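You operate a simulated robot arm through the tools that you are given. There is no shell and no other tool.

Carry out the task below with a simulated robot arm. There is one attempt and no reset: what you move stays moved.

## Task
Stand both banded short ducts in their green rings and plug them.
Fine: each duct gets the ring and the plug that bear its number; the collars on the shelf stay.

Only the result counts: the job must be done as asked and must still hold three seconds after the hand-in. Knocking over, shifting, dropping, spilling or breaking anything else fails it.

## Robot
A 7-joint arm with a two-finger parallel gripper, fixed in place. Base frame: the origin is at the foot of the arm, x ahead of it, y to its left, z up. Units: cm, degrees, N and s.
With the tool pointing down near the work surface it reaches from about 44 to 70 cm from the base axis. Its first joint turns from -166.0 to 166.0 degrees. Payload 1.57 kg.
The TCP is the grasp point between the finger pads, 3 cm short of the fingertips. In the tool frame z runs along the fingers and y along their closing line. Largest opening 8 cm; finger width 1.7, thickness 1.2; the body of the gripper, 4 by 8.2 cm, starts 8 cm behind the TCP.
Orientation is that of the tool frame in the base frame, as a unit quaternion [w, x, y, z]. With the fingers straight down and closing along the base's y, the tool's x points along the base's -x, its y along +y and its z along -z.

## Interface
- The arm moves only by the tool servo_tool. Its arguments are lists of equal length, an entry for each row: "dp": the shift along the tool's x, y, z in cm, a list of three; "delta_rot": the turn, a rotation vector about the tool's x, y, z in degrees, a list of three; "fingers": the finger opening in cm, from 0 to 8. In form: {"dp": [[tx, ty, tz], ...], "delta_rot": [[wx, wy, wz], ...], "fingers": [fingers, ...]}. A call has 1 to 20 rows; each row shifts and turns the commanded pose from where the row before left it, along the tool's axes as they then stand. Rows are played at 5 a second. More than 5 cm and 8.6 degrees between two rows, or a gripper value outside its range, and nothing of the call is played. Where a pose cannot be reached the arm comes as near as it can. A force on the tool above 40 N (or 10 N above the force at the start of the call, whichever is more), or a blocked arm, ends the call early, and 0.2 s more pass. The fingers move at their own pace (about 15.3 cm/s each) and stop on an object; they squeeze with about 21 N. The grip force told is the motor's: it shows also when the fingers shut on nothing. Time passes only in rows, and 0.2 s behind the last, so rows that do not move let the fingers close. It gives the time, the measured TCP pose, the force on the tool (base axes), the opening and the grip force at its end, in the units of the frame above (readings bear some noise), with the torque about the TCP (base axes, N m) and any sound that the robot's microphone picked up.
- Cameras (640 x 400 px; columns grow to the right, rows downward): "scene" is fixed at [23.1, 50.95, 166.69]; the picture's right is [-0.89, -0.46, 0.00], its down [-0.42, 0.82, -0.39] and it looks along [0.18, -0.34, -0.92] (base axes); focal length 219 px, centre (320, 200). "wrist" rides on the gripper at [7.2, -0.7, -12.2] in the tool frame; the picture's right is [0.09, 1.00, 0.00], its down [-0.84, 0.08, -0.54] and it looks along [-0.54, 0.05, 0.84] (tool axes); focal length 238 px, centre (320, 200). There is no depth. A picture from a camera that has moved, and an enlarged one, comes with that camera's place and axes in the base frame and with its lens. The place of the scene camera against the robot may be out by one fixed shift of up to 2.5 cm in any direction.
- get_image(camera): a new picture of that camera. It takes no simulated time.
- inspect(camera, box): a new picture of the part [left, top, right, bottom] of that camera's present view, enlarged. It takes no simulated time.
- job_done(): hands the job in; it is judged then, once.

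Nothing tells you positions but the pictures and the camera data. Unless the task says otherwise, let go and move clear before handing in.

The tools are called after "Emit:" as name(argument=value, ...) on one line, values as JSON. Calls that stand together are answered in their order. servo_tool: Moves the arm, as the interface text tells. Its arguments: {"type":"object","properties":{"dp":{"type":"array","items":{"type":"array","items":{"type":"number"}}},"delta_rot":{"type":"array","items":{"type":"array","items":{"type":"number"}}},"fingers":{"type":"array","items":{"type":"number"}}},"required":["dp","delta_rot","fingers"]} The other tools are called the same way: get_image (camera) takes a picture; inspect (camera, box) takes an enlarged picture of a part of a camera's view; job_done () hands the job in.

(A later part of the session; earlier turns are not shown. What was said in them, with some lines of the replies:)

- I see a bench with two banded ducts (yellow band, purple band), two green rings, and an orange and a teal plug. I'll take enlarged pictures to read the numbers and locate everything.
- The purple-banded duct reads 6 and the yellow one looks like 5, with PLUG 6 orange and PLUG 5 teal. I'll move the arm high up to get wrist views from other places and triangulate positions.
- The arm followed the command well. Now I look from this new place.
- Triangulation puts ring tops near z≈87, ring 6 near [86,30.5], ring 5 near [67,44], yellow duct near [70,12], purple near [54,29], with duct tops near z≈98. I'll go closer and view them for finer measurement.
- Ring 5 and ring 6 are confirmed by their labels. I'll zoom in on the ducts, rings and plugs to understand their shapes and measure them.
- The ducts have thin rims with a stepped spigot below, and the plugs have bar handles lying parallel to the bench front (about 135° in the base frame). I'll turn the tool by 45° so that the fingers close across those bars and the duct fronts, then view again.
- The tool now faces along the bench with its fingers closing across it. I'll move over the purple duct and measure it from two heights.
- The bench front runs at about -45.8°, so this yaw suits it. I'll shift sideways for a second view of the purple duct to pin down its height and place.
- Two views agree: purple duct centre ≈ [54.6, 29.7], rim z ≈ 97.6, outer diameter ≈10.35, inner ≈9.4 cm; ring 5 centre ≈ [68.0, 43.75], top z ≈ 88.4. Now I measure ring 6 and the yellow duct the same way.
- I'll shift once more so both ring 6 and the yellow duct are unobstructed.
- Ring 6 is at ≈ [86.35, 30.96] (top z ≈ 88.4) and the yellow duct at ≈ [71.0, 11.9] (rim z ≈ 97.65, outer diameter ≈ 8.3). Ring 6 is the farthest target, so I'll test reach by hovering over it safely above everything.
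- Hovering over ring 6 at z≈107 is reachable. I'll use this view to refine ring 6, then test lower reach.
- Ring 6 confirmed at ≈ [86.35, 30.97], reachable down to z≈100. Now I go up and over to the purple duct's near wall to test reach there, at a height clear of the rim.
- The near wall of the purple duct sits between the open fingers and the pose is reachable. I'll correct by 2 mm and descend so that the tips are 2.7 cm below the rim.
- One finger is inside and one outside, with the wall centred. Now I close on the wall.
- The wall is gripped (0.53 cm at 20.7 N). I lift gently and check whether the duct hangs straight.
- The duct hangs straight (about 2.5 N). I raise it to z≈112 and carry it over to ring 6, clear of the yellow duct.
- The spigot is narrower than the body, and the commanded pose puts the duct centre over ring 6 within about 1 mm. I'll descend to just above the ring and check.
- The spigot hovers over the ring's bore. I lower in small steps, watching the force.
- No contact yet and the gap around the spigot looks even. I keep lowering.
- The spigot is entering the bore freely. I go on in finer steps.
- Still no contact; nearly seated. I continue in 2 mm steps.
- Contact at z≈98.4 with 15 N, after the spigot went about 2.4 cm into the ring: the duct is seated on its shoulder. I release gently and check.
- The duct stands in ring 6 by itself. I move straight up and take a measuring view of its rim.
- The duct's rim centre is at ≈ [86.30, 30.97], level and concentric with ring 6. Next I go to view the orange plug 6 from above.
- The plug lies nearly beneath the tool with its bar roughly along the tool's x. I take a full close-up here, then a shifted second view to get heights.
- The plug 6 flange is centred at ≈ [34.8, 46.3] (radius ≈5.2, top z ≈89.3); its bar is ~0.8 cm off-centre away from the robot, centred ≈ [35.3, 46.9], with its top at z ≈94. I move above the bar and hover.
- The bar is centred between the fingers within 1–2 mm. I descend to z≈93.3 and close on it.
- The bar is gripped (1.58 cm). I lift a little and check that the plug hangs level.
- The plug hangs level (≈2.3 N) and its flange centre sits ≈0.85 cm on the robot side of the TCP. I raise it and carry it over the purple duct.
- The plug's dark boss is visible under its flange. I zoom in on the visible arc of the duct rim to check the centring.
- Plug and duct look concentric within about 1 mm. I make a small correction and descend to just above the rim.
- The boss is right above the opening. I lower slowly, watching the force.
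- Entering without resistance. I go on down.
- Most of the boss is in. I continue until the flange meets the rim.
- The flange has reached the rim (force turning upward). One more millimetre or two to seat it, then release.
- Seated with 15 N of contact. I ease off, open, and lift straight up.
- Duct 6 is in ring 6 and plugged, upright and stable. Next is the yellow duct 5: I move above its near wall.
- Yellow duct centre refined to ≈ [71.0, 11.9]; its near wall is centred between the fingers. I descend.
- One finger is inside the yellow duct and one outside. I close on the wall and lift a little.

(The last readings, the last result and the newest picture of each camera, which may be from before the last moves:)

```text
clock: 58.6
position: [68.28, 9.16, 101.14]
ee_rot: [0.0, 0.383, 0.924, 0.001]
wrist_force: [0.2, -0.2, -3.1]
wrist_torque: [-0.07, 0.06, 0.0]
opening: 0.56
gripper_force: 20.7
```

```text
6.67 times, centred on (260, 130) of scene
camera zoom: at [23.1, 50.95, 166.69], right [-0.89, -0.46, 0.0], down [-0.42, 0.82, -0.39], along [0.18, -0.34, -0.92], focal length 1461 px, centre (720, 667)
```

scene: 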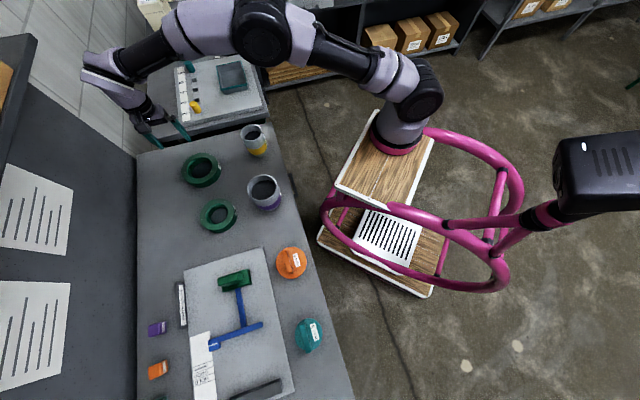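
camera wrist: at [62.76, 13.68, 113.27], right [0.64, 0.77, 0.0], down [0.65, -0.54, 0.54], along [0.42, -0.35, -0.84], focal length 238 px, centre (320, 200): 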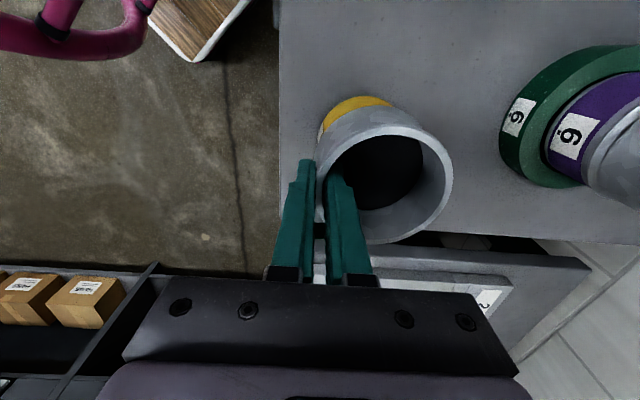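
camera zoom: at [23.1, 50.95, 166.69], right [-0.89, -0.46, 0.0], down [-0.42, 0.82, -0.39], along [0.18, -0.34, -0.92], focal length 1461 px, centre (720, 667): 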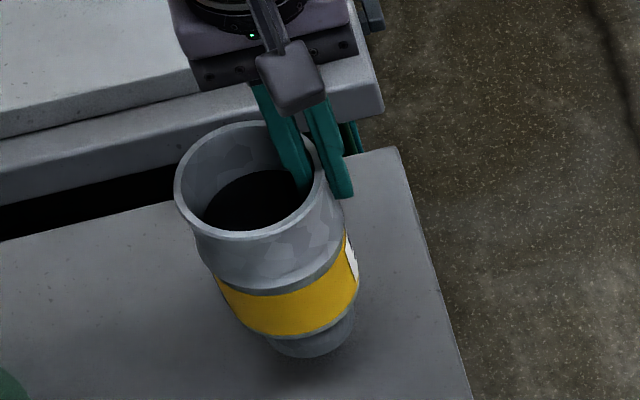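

The duct is lifted and looks straight. I measure the rim in the hand before carrying it.

Emit:
inspect(camera="wrist", box=[290, 80, 482, 260])

```text
2.22 times, centred on (386, 170) of wrist
camera zoom: at [62.76, 13.68, 113.27], right [0.64, 0.77, 0.0], down [0.65, -0.54, 0.54], along [0.42, -0.35, -0.84], focal length 530 px, centre (173, 267)
```

zoom: 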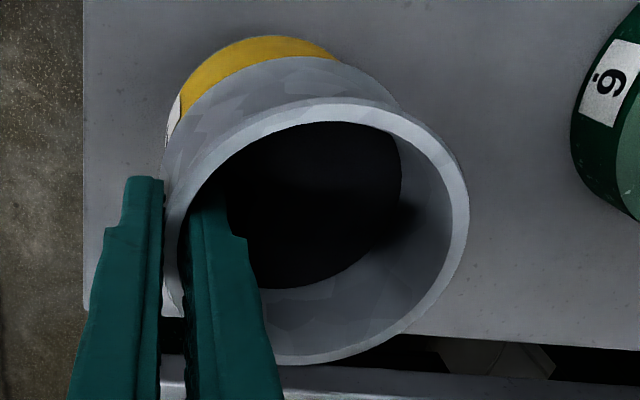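

In the hand the duct is level and its centre offset is known. I raise it to z≈112 and carry it over ring 5.

Emit:
servo_tool(dp=[[0, 0, -2], [0, 0, -3], [0, 0, -3], [0, 0, -3], [2.471, 2.045, 0], [2.471, 2.045, 0], [2.471, 2.045, 0], [2.471, 2.045, 0], [2.471, 2.045, 0], [2.471, 2.045, 0], [2.471, 2.045, 0], [2.471, 2.045, 0], [2.471, 2.045, 0], [2.471, 2.045, 0], [0, 0, 0], [0, 0, 0]], delta_rot=[[0, 0, 0], [0, 0, 0], [0, 0, 0], [0, 0, 0], [0, 0, 0], [0, 0, 0], [0, 0, 0], [0, 0, 0], [0, 0, 0], [0, 0, 0], [0, 0, 0], [0, 0, 0], [0, 0, 0], [0, 0, 0], [0, 0, 0], [0, 0, 0]], fingers=[0, 0, 0, 0, 0, 0, 0, 0, 0, 0, 0, 0, 0, 0, 0, 0])

Emit:
get_image(camera="wrist")

Emit:
inspect(camera="wrist", box=[270, 40, 462, 160])

Emit:
inspect(camera="scene", box=[170, 170, 266, 240])

```text
clock: 62.0
position: [65.34, 41.01, 112.05]
ee_rot: [0.0, 0.382, 0.924, 0.0]
wrist_force: [0.8, -0.1, -2.1]
wrist_torque: [-0.08, 0.05, 0.0]
opening: 0.56
gripper_force: 21.0
```

```text
taken
camera wrist: at [59.73, 45.58, 124.31], right [0.64, 0.77, 0.0], down [0.65, -0.54, 0.54], along [0.42, -0.35, -0.84], focal length 238 px, centre (320, 200)
```

wrist: 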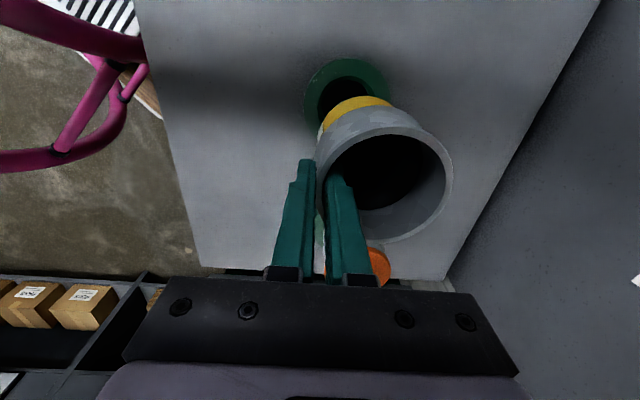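

```text
3.33 times, centred on (366, 100) of wrist
camera zoom: at [59.73, 45.58, 124.31], right [0.64, 0.77, 0.0], down [0.65, -0.54, 0.54], along [0.42, -0.35, -0.84], focal length 794 px, centre (167, 533)
```

zoom: 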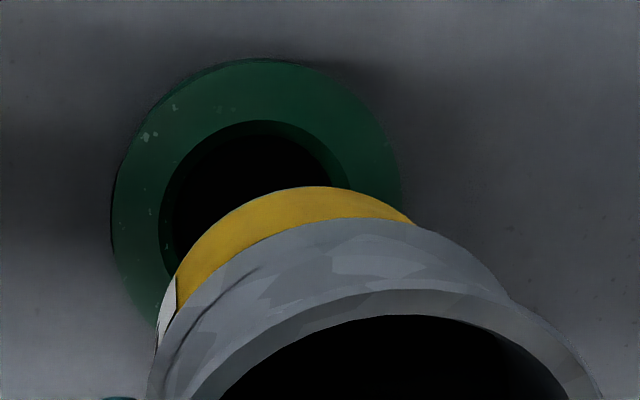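

```text
5.71 times, centred on (218, 205) of scene
camera zoom: at [23.1, 50.95, 166.69], right [-0.89, -0.46, 0.0], down [-0.42, 0.82, -0.39], along [0.18, -0.34, -0.92], focal length 1252 px, centre (903, 171)
```

zoom: 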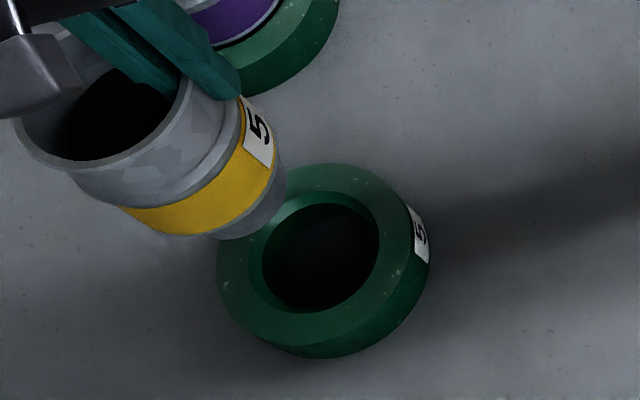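

Duct label 5 over ring label 5, centred within about 1 mm by this view. I descend to just above the ring.

Emit:
servo_tool(dp=[[0, 0, 1.5], [0, 0, 1.5], [0, 0, 1.5], [0, 0, 1.5], [0, 0, 1.5], [0, 0, 1.5], [0, 0, 0]], delta_rot=[[0, 0, 0], [0, 0, 0], [0, 0, 0], [0, 0, 0], [0, 0, 0], [0, 0, 0], [0, 0, 0]], fingers=[0, 0, 0, 0, 0, 0, 0])

Emit:
inspect(camera="scene", box=[180, 175, 260, 235])

Emit:
get_image(camera="wrist")

```text
clock: 63.6
position: [65.29, 41.1, 103.21]
ee_rot: [0.0, 0.383, 0.924, 0.0]
wrist_force: [-0.1, 0.0, -2.2]
wrist_torque: [-0.06, 0.1, 0.02]
opening: 0.54
gripper_force: 20.7
```

```text
6.67 times, centred on (220, 205) of scene
camera zoom: at [23.1, 50.95, 166.69], right [-0.89, -0.46, 0.0], down [-0.42, 0.82, -0.39], along [0.18, -0.34, -0.92], focal length 1461 px, centre (987, 167)
```

zoom: 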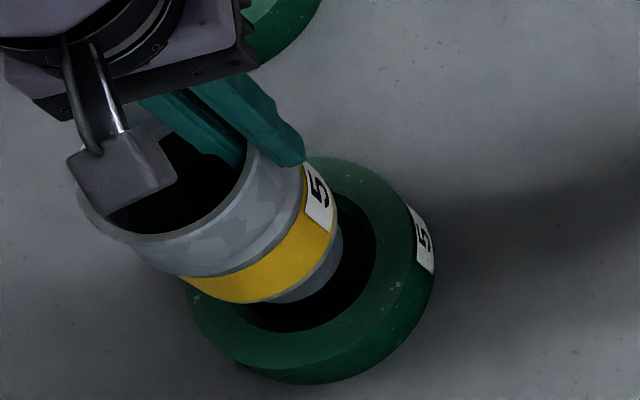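

```text
taken
camera wrist: at [59.69, 45.64, 115.29], right [0.64, 0.77, 0.0], down [0.65, -0.54, 0.54], along [0.42, -0.35, -0.84], focal length 238 px, centre (320, 200)
```

wrist: 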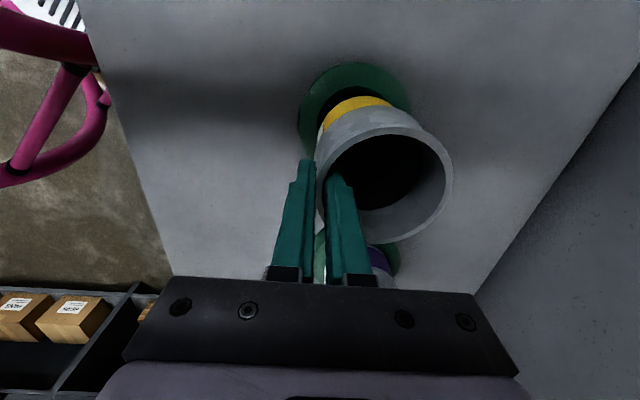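

The spigot is right over the bore. I lower slowly.

Emit:
servo_tool(dp=[[0, 0, 0.5], [0, 0, 0.5], [0, 0, 0.5], [0, 0, 0.5], [0, 0, 0]], delta_rot=[[0, 0, 0], [0, 0, 0], [0, 0, 0], [0, 0, 0], [0, 0, 0]], fingers=[0, 0, 0, 0, 0])

Emit:
inspect(camera="scene", box=[185, 180, 249, 235])

```text
clock: 64.8
position: [65.24, 41.1, 101.05]
ee_rot: [0.0, 0.383, 0.924, 0.0]
wrist_force: [0.1, -0.4, -2.7]
wrist_torque: [-0.05, 0.07, 0.0]
opening: 0.55
gripper_force: 20.9
```

```text
7.27 times, centred on (217, 208) of scene
camera zoom: at [23.1, 50.95, 166.69], right [-0.89, -0.46, 0.0], down [-0.42, 0.82, -0.39], along [0.18, -0.34, -0.92], focal length 1594 px, centre (1069, 146)
```

zoom: 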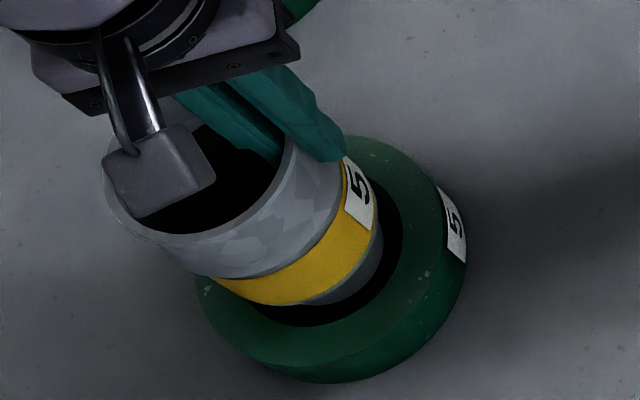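

No contact. I continue in small steps.

Emit:
servo_tool(dp=[[0, 0, 0.4], [0, 0, 0.4], [0, 0, 0.4], [0, 0, 0.3], [0, 0, 0]], delta_rot=[[0, 0, 0], [0, 0, 0], [0, 0, 0], [0, 0, 0], [0, 0, 0]], fingers=[0, 0, 0, 0, 0])

Emit:
inspect(camera="scene", box=[185, 180, 249, 235])

```text
clock: 66.0
position: [65.2, 41.1, 99.69]
ee_rot: [0.0, 0.382, 0.924, -0.001]
wrist_force: [0.4, 1.4, -2.5]
wrist_torque: [-0.06, 0.08, -0.02]
opening: 0.56
gripper_force: 21.3
```

```text
7.27 times, centred on (217, 208) of scene
camera zoom: at [23.1, 50.95, 166.69], right [-0.89, -0.46, 0.0], down [-0.42, 0.82, -0.39], along [0.18, -0.34, -0.92], focal length 1594 px, centre (1069, 146)
```

zoom: 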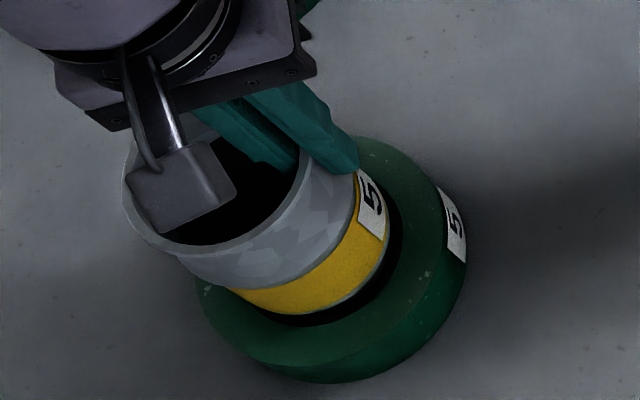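

Emit:
servo_tool(dp=[[0, 0, 0.3], [0, 0, 0.3], [0, 0, 0.3], [0, 0, 0]], delta_rot=[[0, 0, 0], [0, 0, 0], [0, 0, 0], [0, 0, 0]], fingers=[0, 0, 0, 0])

Emit:
inspect(camera="scene", box=[185, 180, 249, 235])

```text
clock: 67.0
position: [65.29, 41.2, 98.73]
ee_rot: [0.001, 0.383, 0.924, 0.0]
wrist_force: [-0.1, -0.4, -2.0]
wrist_torque: [-0.05, 0.03, -0.02]
opening: 0.56
gripper_force: 21.4
```

```text
7.27 times, centred on (217, 208) of scene
camera zoom: at [23.1, 50.95, 166.69], right [-0.89, -0.46, 0.0], down [-0.42, 0.82, -0.39], along [0.18, -0.34, -0.92], focal length 1594 px, centre (1069, 146)
```

zoom: 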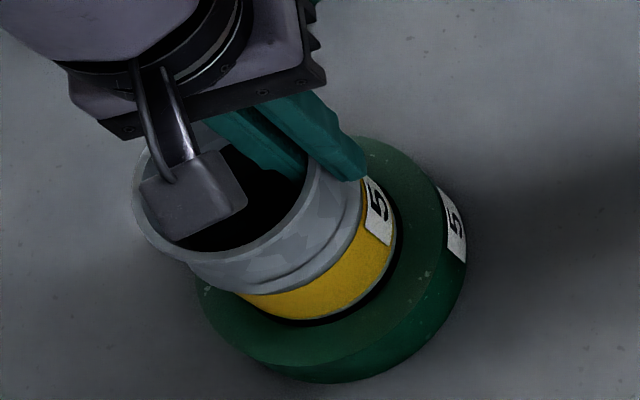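

Almost seated; 2 mm steps now.

Emit:
servo_tool(dp=[[0, 0, 0.2], [0, 0, 0.2], [0, 0, 0]], delta_rot=[[0, 0, 0], [0, 0, 0], [0, 0, 0]], fingers=[0, 0, 0])

Emit:
inspect(camera="scene", box=[185, 180, 249, 235])

```text
clock: 67.8
position: [65.25, 41.09, 98.36]
ee_rot: [0.001, 0.383, 0.924, 0.0]
wrist_force: [-0.8, 0.2, 16.1]
wrist_torque: [0.13, 0.0, 0.0]
opening: 0.56
gripper_force: 21.0
```

```text
7.27 times, centred on (217, 208) of scene
camera zoom: at [23.1, 50.95, 166.69], right [-0.89, -0.46, 0.0], down [-0.42, 0.82, -0.39], along [0.18, -0.34, -0.92], focal length 1594 px, centre (1069, 146)
```

zoom: 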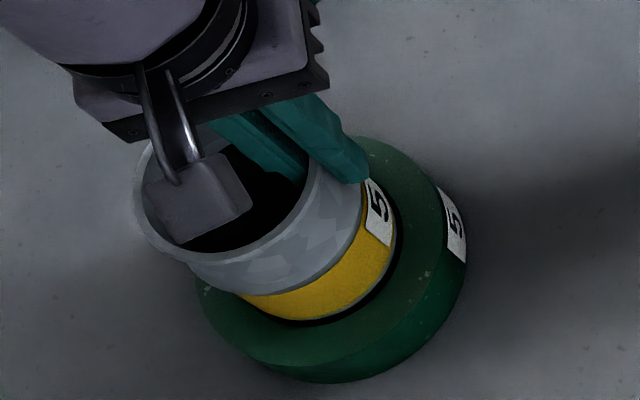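

It seats at the same height as the first duct (16 N). I ease off, release and lift clear.

Emit:
servo_tool(dp=[[0, 0, -0.1], [0, 0, 0], [0, 0, 0], [0, 0, 0], [0, 0, 0]], delta_rot=[[0, 0, 0], [0, 0, 0], [0, 0, 0], [0, 0, 0], [0, 0, 0]], fingers=[0, 1, 2, 3, 3])

Emit:
servo_tool(dp=[[0, 0, -1.5], [0, 0, -2], [0, 0, -3], [0, 0, -4], [0, 0, -3.5], [0, 0, 0]], delta_rot=[[0, 0, 0], [0, 0, 0], [0, 0, 0], [0, 0, 0], [0, 0, 0], [0, 0, 0]], fingers=[3, 3, 3, 3, 6, 8])

Emit:
inspect(camera="wrist", box=[270, 50, 462, 190])

Emit:
inspect(camera="scene", box=[185, 180, 249, 235])

```text
clock: 69.0
position: [65.14, 41.12, 98.3]
ee_rot: [0.0, 0.382, 0.924, 0.0]
wrist_force: [-1.1, -1.0, 0.4]
wrist_torque: [0.0, 0.0, 0.01]
opening: 3.0
gripper_force: 0.1
```

```text
clock: 70.4
position: [65.1, 41.09, 112.47]
ee_rot: [0.001, 0.382, 0.924, -0.001]
wrist_force: [0.0, 0.2, -0.5]
wrist_torque: [-0.01, 0.0, -0.01]
opening: 7.99
gripper_force: 0.1
```

```text
2.86 times, centred on (366, 120) of wrist
camera zoom: at [59.66, 45.6, 124.56], right [0.64, 0.77, 0.0], down [0.65, -0.54, 0.54], along [0.42, -0.35, -0.84], focal length 681 px, centre (189, 429)
```

zoom: 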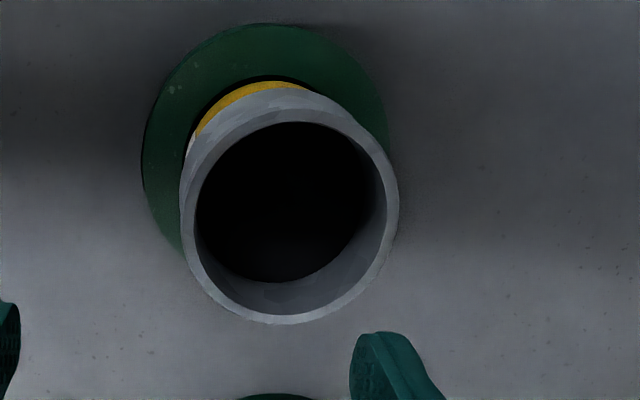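

```text
7.27 times, centred on (217, 208) of scene
camera zoom: at [23.1, 50.95, 166.69], right [-0.89, -0.46, 0.0], down [-0.42, 0.82, -0.39], along [0.18, -0.34, -0.92], focal length 1594 px, centre (1069, 146)
```

zoom: 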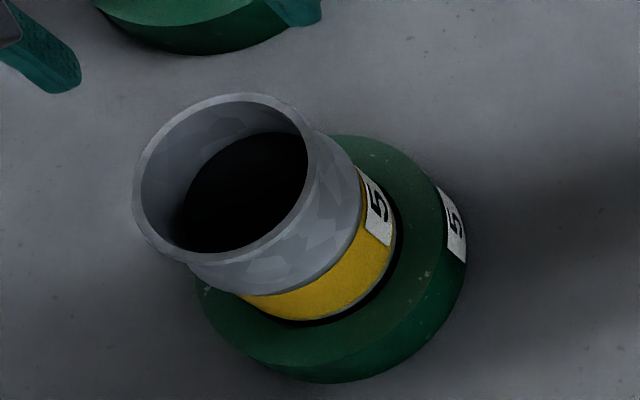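

Duct 5 stands level in ring 5, centre ≈ [68.0, 43.7]. Now I go over to view the teal plug 5.

Emit:
servo_tool(dp=[[3.345, -1.228, 0], [3.345, -1.228, 0], [3.345, -1.228, 0], [3.345, -1.228, 0], [3.345, -1.228, 0], [3.345, -1.228, 0], [3.345, -1.228, 0], [3.345, -1.228, 0], [3.345, -1.228, 0], [3.345, -1.228, 0], [3.345, -1.228, 0], [3.345, -1.228, 0], [3.345, -1.228, 0], [3.345, -1.228, 0], [0, 0, 0]], delta_rot=[[0, 0, 0], [0, 0, 0], [0, 0, 0], [0, 0, 0], [0, 0, 0], [0, 0, 0], [0, 0, 0], [0, 0, 0], [0, 0, 0], [0, 0, 0], [0, 0, 0], [0, 0, 0], [0, 0, 0], [0, 0, 0], [0, 0, 0]], fingers=[8, 8, 8, 8, 8, 8, 8, 8, 8, 8, 8, 8, 8, 8, 8])

Emit:
get_image(camera="wrist")

Emit:
inspect(camera="wrist", box=[220, 40, 380, 160])

```text
clock: 73.6
position: [19.81, 62.09, 112.36]
ee_rot: [0.001, 0.383, 0.924, 0.0]
wrist_force: [-0.4, 0.1, -0.1]
wrist_torque: [0.0, 0.01, 0.04]
opening: 8.01
gripper_force: 0.0
```

```text
taken
camera wrist: at [14.35, 66.61, 124.6], right [0.64, 0.77, 0.0], down [0.65, -0.54, 0.54], along [0.42, -0.35, -0.84], focal length 238 px, centre (320, 200)
```

wrist: 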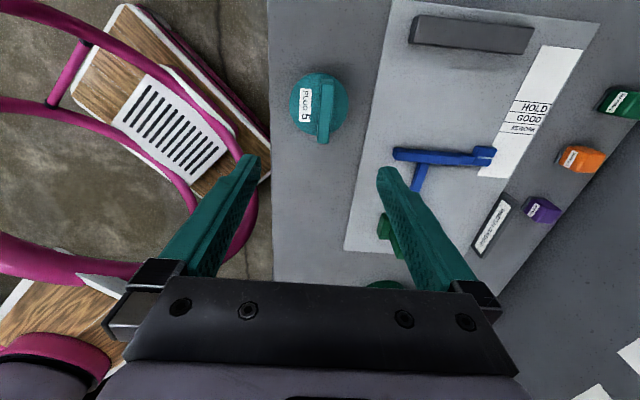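

```text
3.33 times, centred on (300, 100) of wrist
camera zoom: at [14.35, 66.61, 124.6], right [0.64, 0.77, 0.0], down [0.65, -0.54, 0.54], along [0.42, -0.35, -0.84], focal length 794 px, centre (387, 533)
```

zoom: 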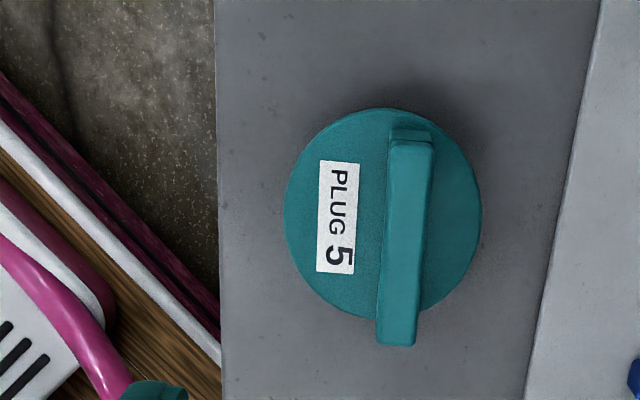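

Plug 5's bar is centred about 0.6 cm beyond the TCP and seems the same height as plug 6's. I shift and descend to hover at z≈100 to verify.

Emit:
servo_tool(dp=[[0.045, 0.6, 0], [0, 0, 3], [0, 0, 3], [0, 0, 3], [0, 0, 3], [0, 0, 0]], delta_rot=[[0, 0, 0], [0, 0, 0], [0, 0, 0], [0, 0, 0], [0, 0, 0], [0, 0, 0]], fingers=[8, 8, 8, 8, 8, 8])

Emit:
get_image(camera="wrist")

Emit:
inspect(camera="wrist", box=[230, 60, 410, 200])

```text
clock: 75.0
position: [20.3, 62.36, 100.45]
ee_rot: [0.0, 0.383, 0.924, 0.0]
wrist_force: [-0.1, 0.2, -0.6]
wrist_torque: [0.02, 0.01, -0.02]
opening: 7.99
gripper_force: 0.1
```

```text
taken
camera wrist: at [14.75, 66.97, 112.63], right [0.64, 0.77, 0.0], down [0.65, -0.54, 0.54], along [0.42, -0.35, -0.84], focal length 238 px, centre (320, 200)
```

wrist: 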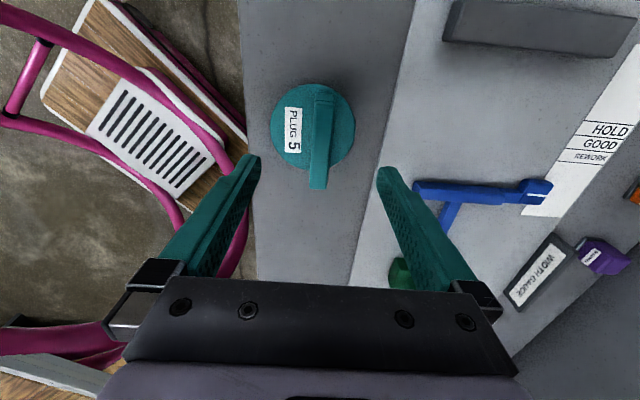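

```text
2.86 times, centred on (320, 130) of wrist
camera zoom: at [14.75, 66.97, 112.63], right [0.64, 0.77, 0.0], down [0.65, -0.54, 0.54], along [0.42, -0.35, -0.84], focal length 681 px, centre (320, 400)
```

zoom: 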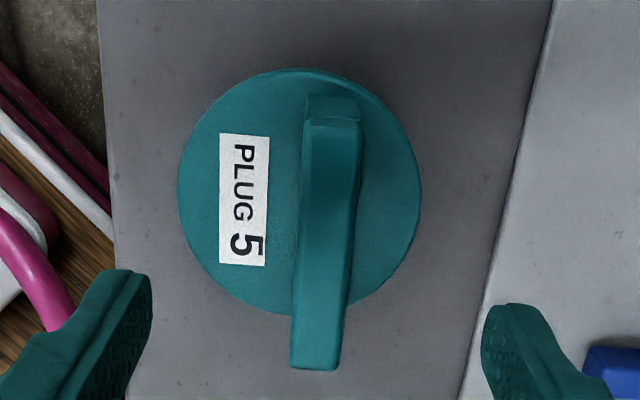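

The bar sits between the fingers, with plug 5 at the same height as plug 6. I make a 2 mm correction along the bar, descend and close.

Emit:
servo_tool(dp=[[0.2, 0.03, 2], [0, 0, 2], [0, 0, 1.5], [0, 0, 1.5], [0, 0, 0], [0, 0, 0]], delta_rot=[[0, 0, 0], [0, 0, 0], [0, 0, 0], [0, 0, 0], [0, 0, 0], [0, 0, 0]], fingers=[8, 8, 8, 8, 8, 8])

Emit:
servo_tool(dp=[[0, 0, 0], [0, 0, 0], [0, 0, 0], [0, 0, 0]], delta_rot=[[0, 0, 0], [0, 0, 0], [0, 0, 0], [0, 0, 0]], fingers=[4, 0, 0, 0])

Emit:
servo_tool(dp=[[0, 0, -0.5], [0, 0, -1], [0, 0, -2], [0, 0, -3], [0, 0, -3], [0, 0, 0]], delta_rot=[[0, 0, 0], [0, 0, 0], [0, 0, 0], [0, 0, 0], [0, 0, 0], [0, 0, 0]], fingers=[0, 0, 0, 0, 0, 0])

Emit:
inspect(camera="wrist", box=[230, 70, 390, 190])

Emit:
get_image(camera="wrist")

```text
clock: 76.4
position: [20.23, 62.59, 93.37]
ee_rot: [0.0, 0.382, 0.924, 0.0]
wrist_force: [0.6, -0.2, -0.3]
wrist_torque: [-0.02, 0.03, -0.05]
opening: 8.02
gripper_force: 0.1
```

```text
clock: 77.4
position: [20.08, 62.66, 93.49]
ee_rot: [0.0, 0.383, 0.924, 0.0]
wrist_force: [0.6, -1.1, 0.6]
wrist_torque: [-0.03, -0.01, 0.02]
opening: 1.58
gripper_force: 21.5
```

```text
clock: 78.8
position: [19.94, 62.76, 102.95]
ee_rot: [0.0, 0.383, 0.924, 0.0]
wrist_force: [-0.5, 0.3, -3.1]
wrist_torque: [0.03, -0.05, 0.02]
opening: 1.59
gripper_force: 20.9
```

```text
3.33 times, centred on (310, 130) of wrist
camera zoom: at [14.58, 67.19, 115.06], right [0.64, 0.77, 0.0], down [0.65, -0.54, 0.54], along [0.42, -0.35, -0.84], focal length 794 px, centre (353, 433)
```

zoom: 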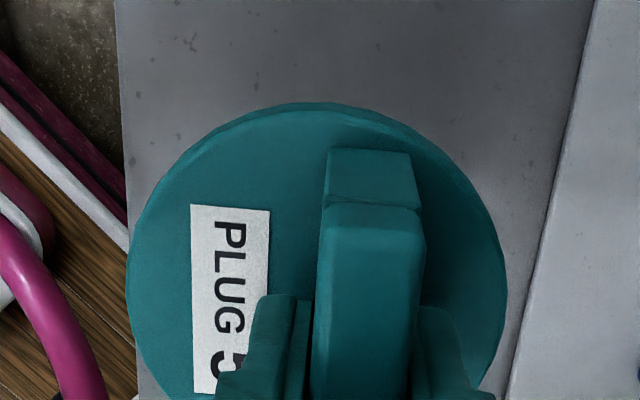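

```text
taken
camera wrist: at [14.58, 67.19, 115.06], right [0.64, 0.77, 0.0], down [0.65, -0.54, 0.54], along [0.42, -0.35, -0.84], focal length 238 px, centre (320, 200)
```

wrist: 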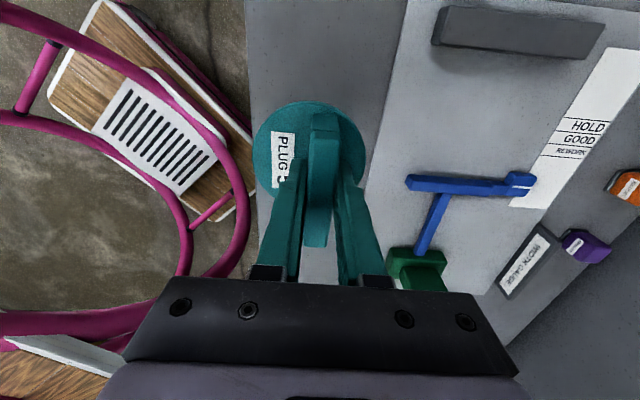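

Plug 5 is gripped and level. I raise it and carry it over duct 5.

Emit:
servo_tool(dp=[[0, 0, -3], [0, 0, -3.5], [0, 0, -3], [-2.9475, 1.3244, 0], [-2.9475, 1.3244, 0], [-2.9475, 1.3244, 0], [-2.9475, 1.3244, 0], [-2.9475, 1.3244, 0], [-2.9475, 1.3244, 0], [-2.9475, 1.3244, 0], [-2.9475, 1.3244, 0], [-2.9475, 1.3244, 0], [-2.9475, 1.3244, 0], [-2.9475, 1.3244, 0], [-2.9475, 1.3244, 0], [-2.9475, 1.3244, 0], [-2.9475, 1.3244, 0], [-2.9475, 1.3244, 0], [-2.9475, 1.3244, 0], [0, 0, 0]], delta_rot=[[0, 0, 0], [0, 0, 0], [0, 0, 0], [0, 0, 0], [0, 0, 0], [0, 0, 0], [0, 0, 0], [0, 0, 0], [0, 0, 0], [0, 0, 0], [0, 0, 0], [0, 0, 0], [0, 0, 0], [0, 0, 0], [0, 0, 0], [0, 0, 0], [0, 0, 0], [0, 0, 0], [0, 0, 0], [0, 0, 0]], fingers=[0, 0, 0, 0, 0, 0, 0, 0, 0, 0, 0, 0, 0, 0, 0, 0, 0, 0, 0, 0])

Emit:
get_image(camera="wrist")

Emit:
inspect(camera="wrist", box=[246, 50, 386, 130])

Emit:
inspect(camera="scene", box=[170, 160, 250, 230])

```text
clock: 83.0
position: [68.58, 44.22, 112.39]
ee_rot: [0.0, 0.382, 0.924, 0.0]
wrist_force: [0.6, 0.4, -1.6]
wrist_torque: [0.02, -0.01, -0.01]
opening: 1.57
gripper_force: 21.0
```

```text
taken
camera wrist: at [63.05, 48.76, 124.54], right [0.64, 0.77, 0.0], down [0.65, -0.54, 0.54], along [0.42, -0.35, -0.84], focal length 238 px, centre (320, 200)
```

wrist: 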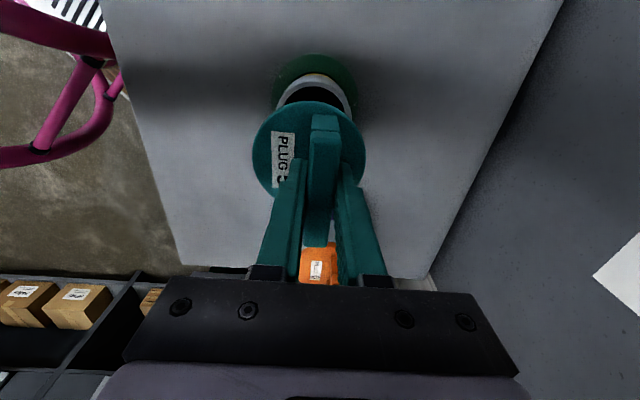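

```text
4.57 times, centred on (316, 90) of wrist
camera zoom: at [63.05, 48.76, 124.54], right [0.64, 0.77, 0.0], down [0.65, -0.54, 0.54], along [0.42, -0.35, -0.84], focal length 1090 px, centre (338, 703)
```

zoom: 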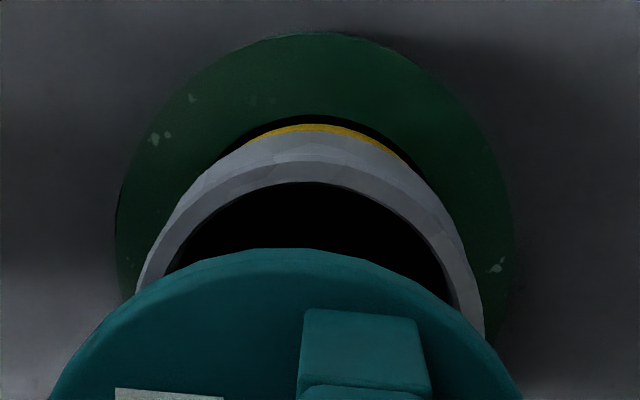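

```text
5.71 times, centred on (210, 195) of scene
camera zoom: at [23.1, 50.95, 166.69], right [-0.89, -0.46, 0.0], down [-0.42, 0.82, -0.39], along [0.18, -0.34, -0.92], focal length 1252 px, centre (949, 229)
```

zoom: 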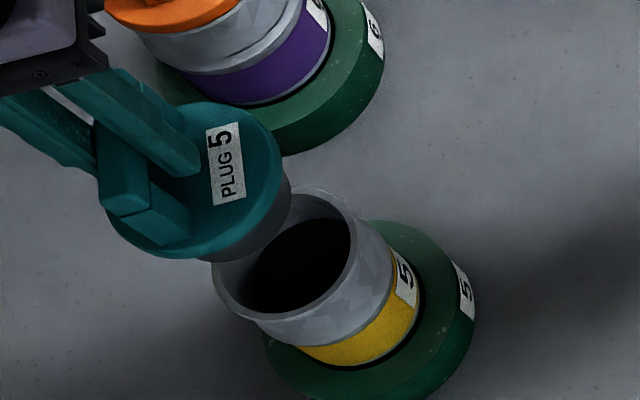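

Duct 5's rim and plug 5 are concentric within about 1 mm. I descend to just above the rim, then slowly in.

Emit:
servo_tool(dp=[[0, 0, 1], [0, 0, 1.5], [0, 0, 1.5], [0, 0, 1.2], [0, 0, 0]], delta_rot=[[0, 0, 0], [0, 0, 0], [0, 0, 0], [0, 0, 0], [0, 0, 0]], fingers=[0, 0, 0, 0, 0])

Emit:
inspect(camera="scene", box=[180, 175, 244, 230])

Emit:
inspect(camera="wrist", box=[246, 50, 386, 130])

```text
clock: 84.2
position: [68.43, 44.27, 107.1]
ee_rot: [0.0, 0.383, 0.924, 0.0]
wrist_force: [-0.3, 0.2, -2.0]
wrist_torque: [0.01, 0.0, -0.02]
opening: 1.57
gripper_force: 21.3
```

```text
7.27 times, centred on (212, 202) of scene
camera zoom: at [23.1, 50.95, 166.69], right [-0.89, -0.46, 0.0], down [-0.42, 0.82, -0.39], along [0.18, -0.34, -0.92], focal length 1594 px, centre (1106, 182)
```

zoom: 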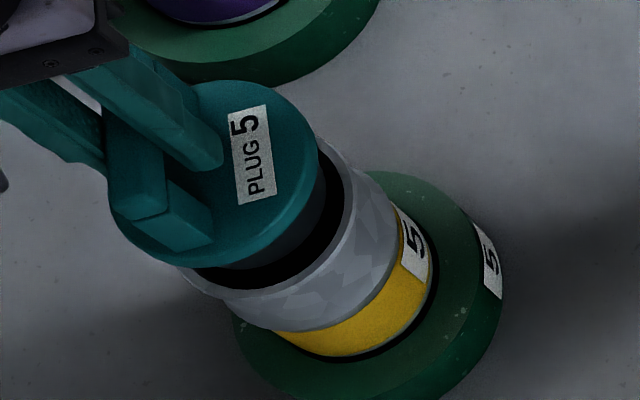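

```text
4.57 times, centred on (316, 90) of wrist
camera zoom: at [62.94, 48.81, 119.33], right [0.64, 0.77, 0.0], down [0.65, -0.54, 0.54], along [0.42, -0.35, -0.84], focal length 1090 px, centre (338, 703)
```

zoom: 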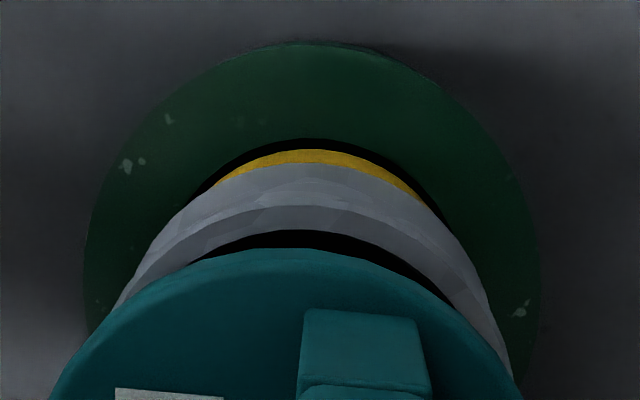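

The boss lines up with the opening. I lower in small steps.

Emit:
servo_tool(dp=[[0, 0, 0.4], [0, 0, 0.4], [0, 0, 0.4], [0, 0, 0.4], [0, 0, 0]], delta_rot=[[0, 0, 0], [0, 0, 0], [0, 0, 0], [0, 0, 0], [0, 0, 0]], fingers=[0, 0, 0, 0, 0])

Emit:
inspect(camera="scene", box=[180, 175, 244, 230])

```text
clock: 85.4
position: [68.44, 44.3, 105.65]
ee_rot: [-0.001, 0.383, 0.924, -0.001]
wrist_force: [0.3, 0.5, -1.4]
wrist_torque: [0.03, -0.03, -0.02]
opening: 1.59
gripper_force: 21.3
```

```text
7.27 times, centred on (212, 202) of scene
camera zoom: at [23.1, 50.95, 166.69], right [-0.89, -0.46, 0.0], down [-0.42, 0.82, -0.39], along [0.18, -0.34, -0.92], focal length 1594 px, centre (1106, 182)
```

zoom: 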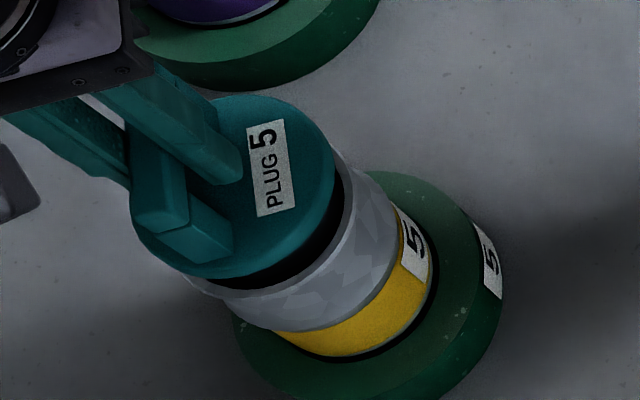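

Emit:
servo_tool(dp=[[0, 0, 0.4], [0, 0, 0.4], [0, 0, 0.4], [0, 0, 0]], delta_rot=[[0, 0, 0], [0, 0, 0], [0, 0, 0], [0, 0, 0]], fingers=[0, 0, 0, 0])

Emit:
inspect(camera="scene", box=[180, 175, 244, 230])

```text
clock: 86.4
position: [68.53, 44.22, 104.39]
ee_rot: [0.0, 0.382, 0.924, 0.0]
wrist_force: [0.4, -0.6, -2.0]
wrist_torque: [0.03, 0.0, 0.0]
opening: 1.57
gripper_force: 21.0
```

```text
7.27 times, centred on (212, 202) of scene
camera zoom: at [23.1, 50.95, 166.69], right [-0.89, -0.46, 0.0], down [-0.42, 0.82, -0.39], along [0.18, -0.34, -0.92], focal length 1594 px, centre (1106, 182)
```

zoom: 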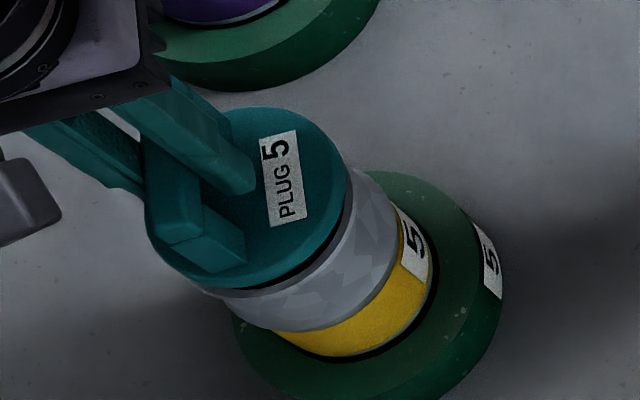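

The boss slides in freely. I continue until the flange meets the rim.

Emit:
servo_tool(dp=[[0, 0, 0.3], [0, 0, 0.3], [0, 0, 0]], delta_rot=[[0, 0, 0], [0, 0, 0], [0, 0, 0]], fingers=[0, 0, 0])

Emit:
servo_tool(dp=[[0, 0, 0.2], [0, 0, 0.15], [0, 0, 0]], delta_rot=[[0, 0, 0], [0, 0, 0], [0, 0, 0]], fingers=[0, 0, 0])

Emit:
inspect(camera="scene", box=[180, 175, 244, 230])

```text
clock: 87.2
position: [68.46, 44.3, 103.81]
ee_rot: [0.0, 0.383, 0.924, -0.001]
wrist_force: [-0.6, 0.1, -2.6]
wrist_torque: [0.02, -0.01, 0.01]
opening: 1.57
gripper_force: 21.0
```

```text
clock: 88.0
position: [68.47, 44.3, 103.52]
ee_rot: [0.0, 0.383, 0.924, 0.0]
wrist_force: [-0.6, -0.2, -1.4]
wrist_torque: [-0.01, 0.03, 0.01]
opening: 1.61
gripper_force: 21.1
```

```text
7.27 times, centred on (212, 202) of scene
camera zoom: at [23.1, 50.95, 166.69], right [-0.89, -0.46, 0.0], down [-0.42, 0.82, -0.39], along [0.18, -0.34, -0.92], focal length 1594 px, centre (1106, 182)
```

zoom: 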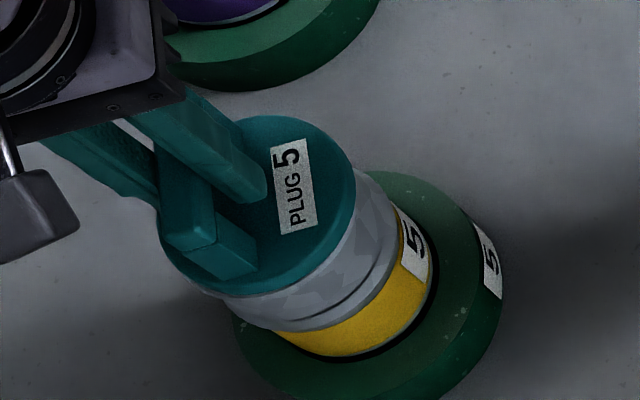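

Nearly seated; a few more millimetres until there is contact force.

Emit:
servo_tool(dp=[[0, 0, 0.1], [0, 0, 0.1], [0, 0, 0]], delta_rot=[[0, 0, 0], [0, 0, 0], [0, 0, 0]], fingers=[0, 0, 0])

```text
clock: 88.8
position: [68.5, 44.19, 103.42]
ee_rot: [0.001, 0.383, 0.924, 0.0]
wrist_force: [-0.7, -1.2, 14.2]
wrist_torque: [-0.06, 0.06, -0.01]
opening: 1.63
gripper_force: 21.1
```

Plug 5 is seated (14 N). I ease off, open and lift straight up.

Emit:
servo_tool(dp=[[0, 0, -0.15], [0, 0, 0], [0, 0, 0], [0, 0, 0], [0, 0, -1], [0, 0, -2], [0, 0, -3], [0, 0, -3], [0, 0, 0]], delta_rot=[[0, 0, 0], [0, 0, 0], [0, 0, 0], [0, 0, 0], [0, 0, 0], [0, 0, 0], [0, 0, 0], [0, 0, 0], [0, 0, 0]], fingers=[0, 2, 3, 4, 4, 4, 4, 4, 4])

Emit:
get_image(camera="wrist")

Emit:
get_image(camera="scene")

Emit:
inspect(camera="scene", box=[150, 115, 270, 245])

```text
clock: 90.8
position: [68.45, 44.15, 112.28]
ee_rot: [0.0, 0.382, 0.924, 0.0]
wrist_force: [-0.2, 0.3, 1.1]
wrist_torque: [0.01, -0.02, -0.01]
opening: 4.0
gripper_force: 0.0
```

```text
taken
camera wrist: at [62.99, 48.74, 124.51], right [0.64, 0.77, 0.0], down [0.65, -0.54, 0.54], along [0.42, -0.35, -0.84], focal length 238 px, centre (320, 200)
```

wrist: 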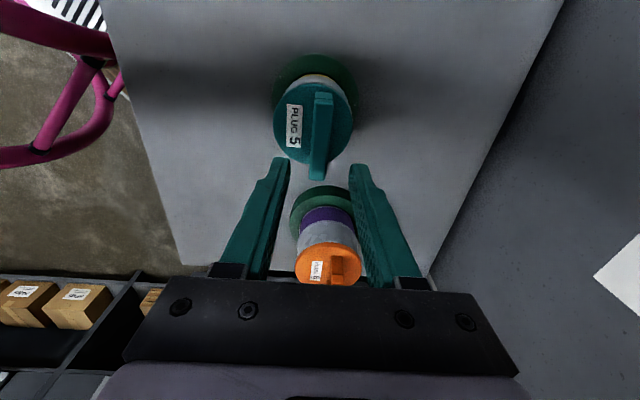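

```text
taken
```

scene: 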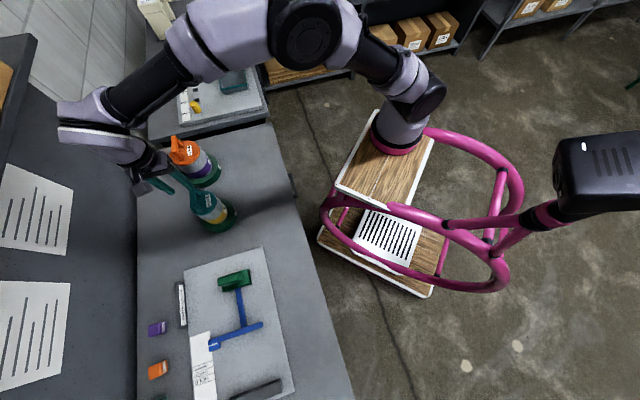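

```text
3.08 times, centred on (210, 180) of scene
camera zoom: at [23.1, 50.95, 166.69], right [-0.89, -0.46, 0.0], down [-0.42, 0.82, -0.39], along [0.18, -0.34, -0.92], focal length 674 px, centre (658, 262)
```

zoom: 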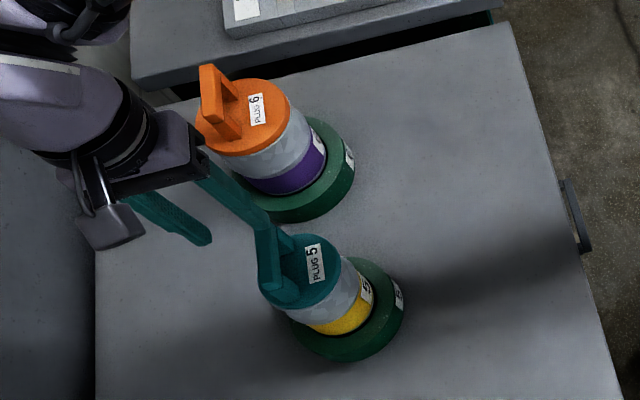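

Both ducts stand plugged in their rings. I move the hand up and away, then check everything a last time.

Emit:
servo_tool(dp=[[0, 0, -3], [0, 0, -3], [0, 0, -2], [1, -3, 0], [1, -3, 0], [1, -3, 0], [1, -3, 0], [1, -3, 0], [1, -3, 0], [0, 0, 0]], delta_rot=[[0, 0, 0], [0, 0, 0], [0, 0, 0], [0, 0, 0], [0, 0, 0], [0, 0, 0], [0, 0, 0], [0, 0, 0], [0, 0, 0], [0, 0, 0]], fingers=[4, 4, 4, 4, 4, 4, 4, 4, 4, 4])

Emit:
get_image(camera="wrist")

Emit:
inspect(camera="scene", box=[160, 120, 256, 240])

Emit:
inspect(camera="wrist", box=[330, 20, 570, 170])

Emit:
get_image(camera="scene")

```text
clock: 93.0
position: [51.59, 35.77, 120.33]
ee_rot: [0.0, 0.382, 0.924, 0.001]
wrist_force: [-0.9, -0.2, 0.0]
wrist_torque: [0.02, 0.0, 0.0]
opening: 4.01
gripper_force: 0.1
```

```text
taken
camera wrist: at [46.0, 40.25, 132.48], right [0.64, 0.77, 0.0], down [0.65, -0.54, 0.54], along [0.42, -0.35, -0.84], focal length 238 px, centre (320, 200)
```

wrist: 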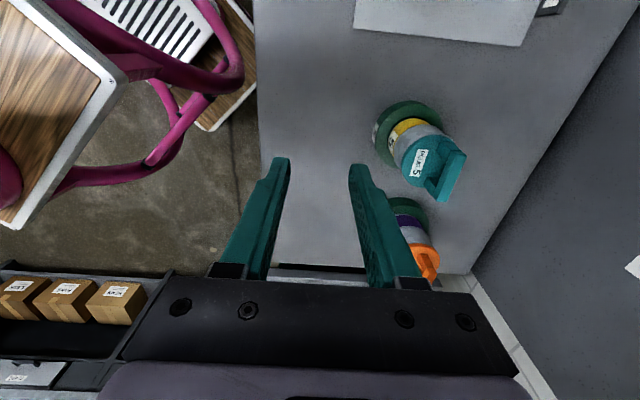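

```text
3.33 times, centred on (208, 180) of scene
camera zoom: at [23.1, 50.95, 166.69], right [-0.89, -0.46, 0.0], down [-0.42, 0.82, -0.39], along [0.18, -0.34, -0.92], focal length 730 px, centre (693, 267)
```

zoom: 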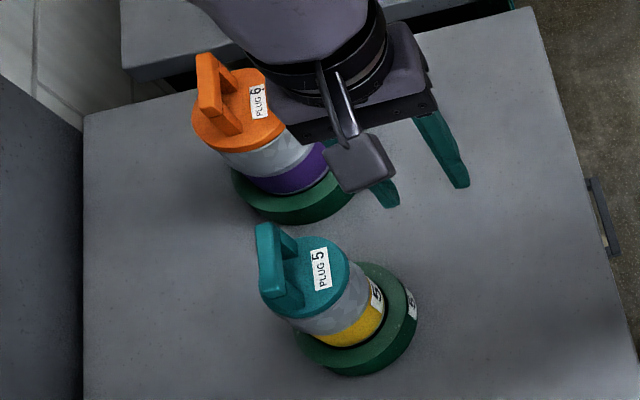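

```text
2.67 times, centred on (450, 95) of wrist
camera zoom: at [46.0, 40.25, 132.48], right [0.64, 0.77, 0.0], down [0.65, -0.54, 0.54], along [0.42, -0.35, -0.84], focal length 636 px, centre (-27, 480)
```

zoom: 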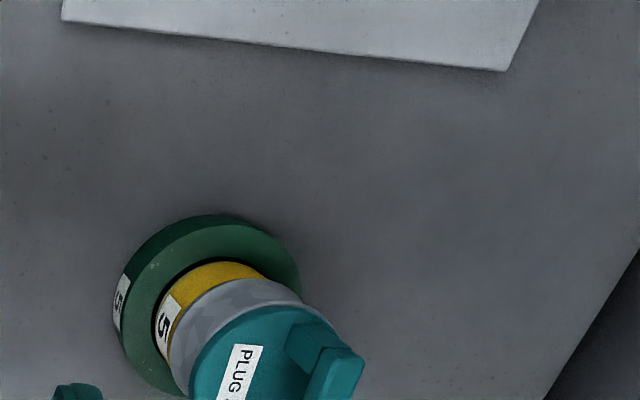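

```text
taken
```

scene: 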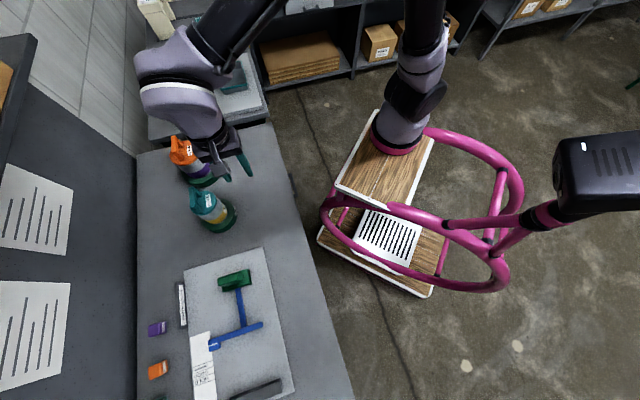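

Both numbered ducts stand upright in their matching rings with their plugs flush: 6 with orange, 5 with teal. The hand is open and clear, and nothing else has moved, so I hand the job in.

Emit:
job_done()

```text
The job is handed in.
```

The job is handed in. Both ducts are standing in their green rings with the plugs seated, and each duct, ring and plug set matches by number:

- **Number 6:** the purple-banded duct is in ring 6 with the orange plug.
- **Number 5:** the yellow-banded duct is in ring 5 with the teal plug.

In the last pictures before hand-in, both ducts looked upright with the plugs flush on the rims. The gripper was open and clear, and I saw nothing else on the bench out of place. I never reached for the shelf with the collars.

I have no result back from the judging or the three-second hold.
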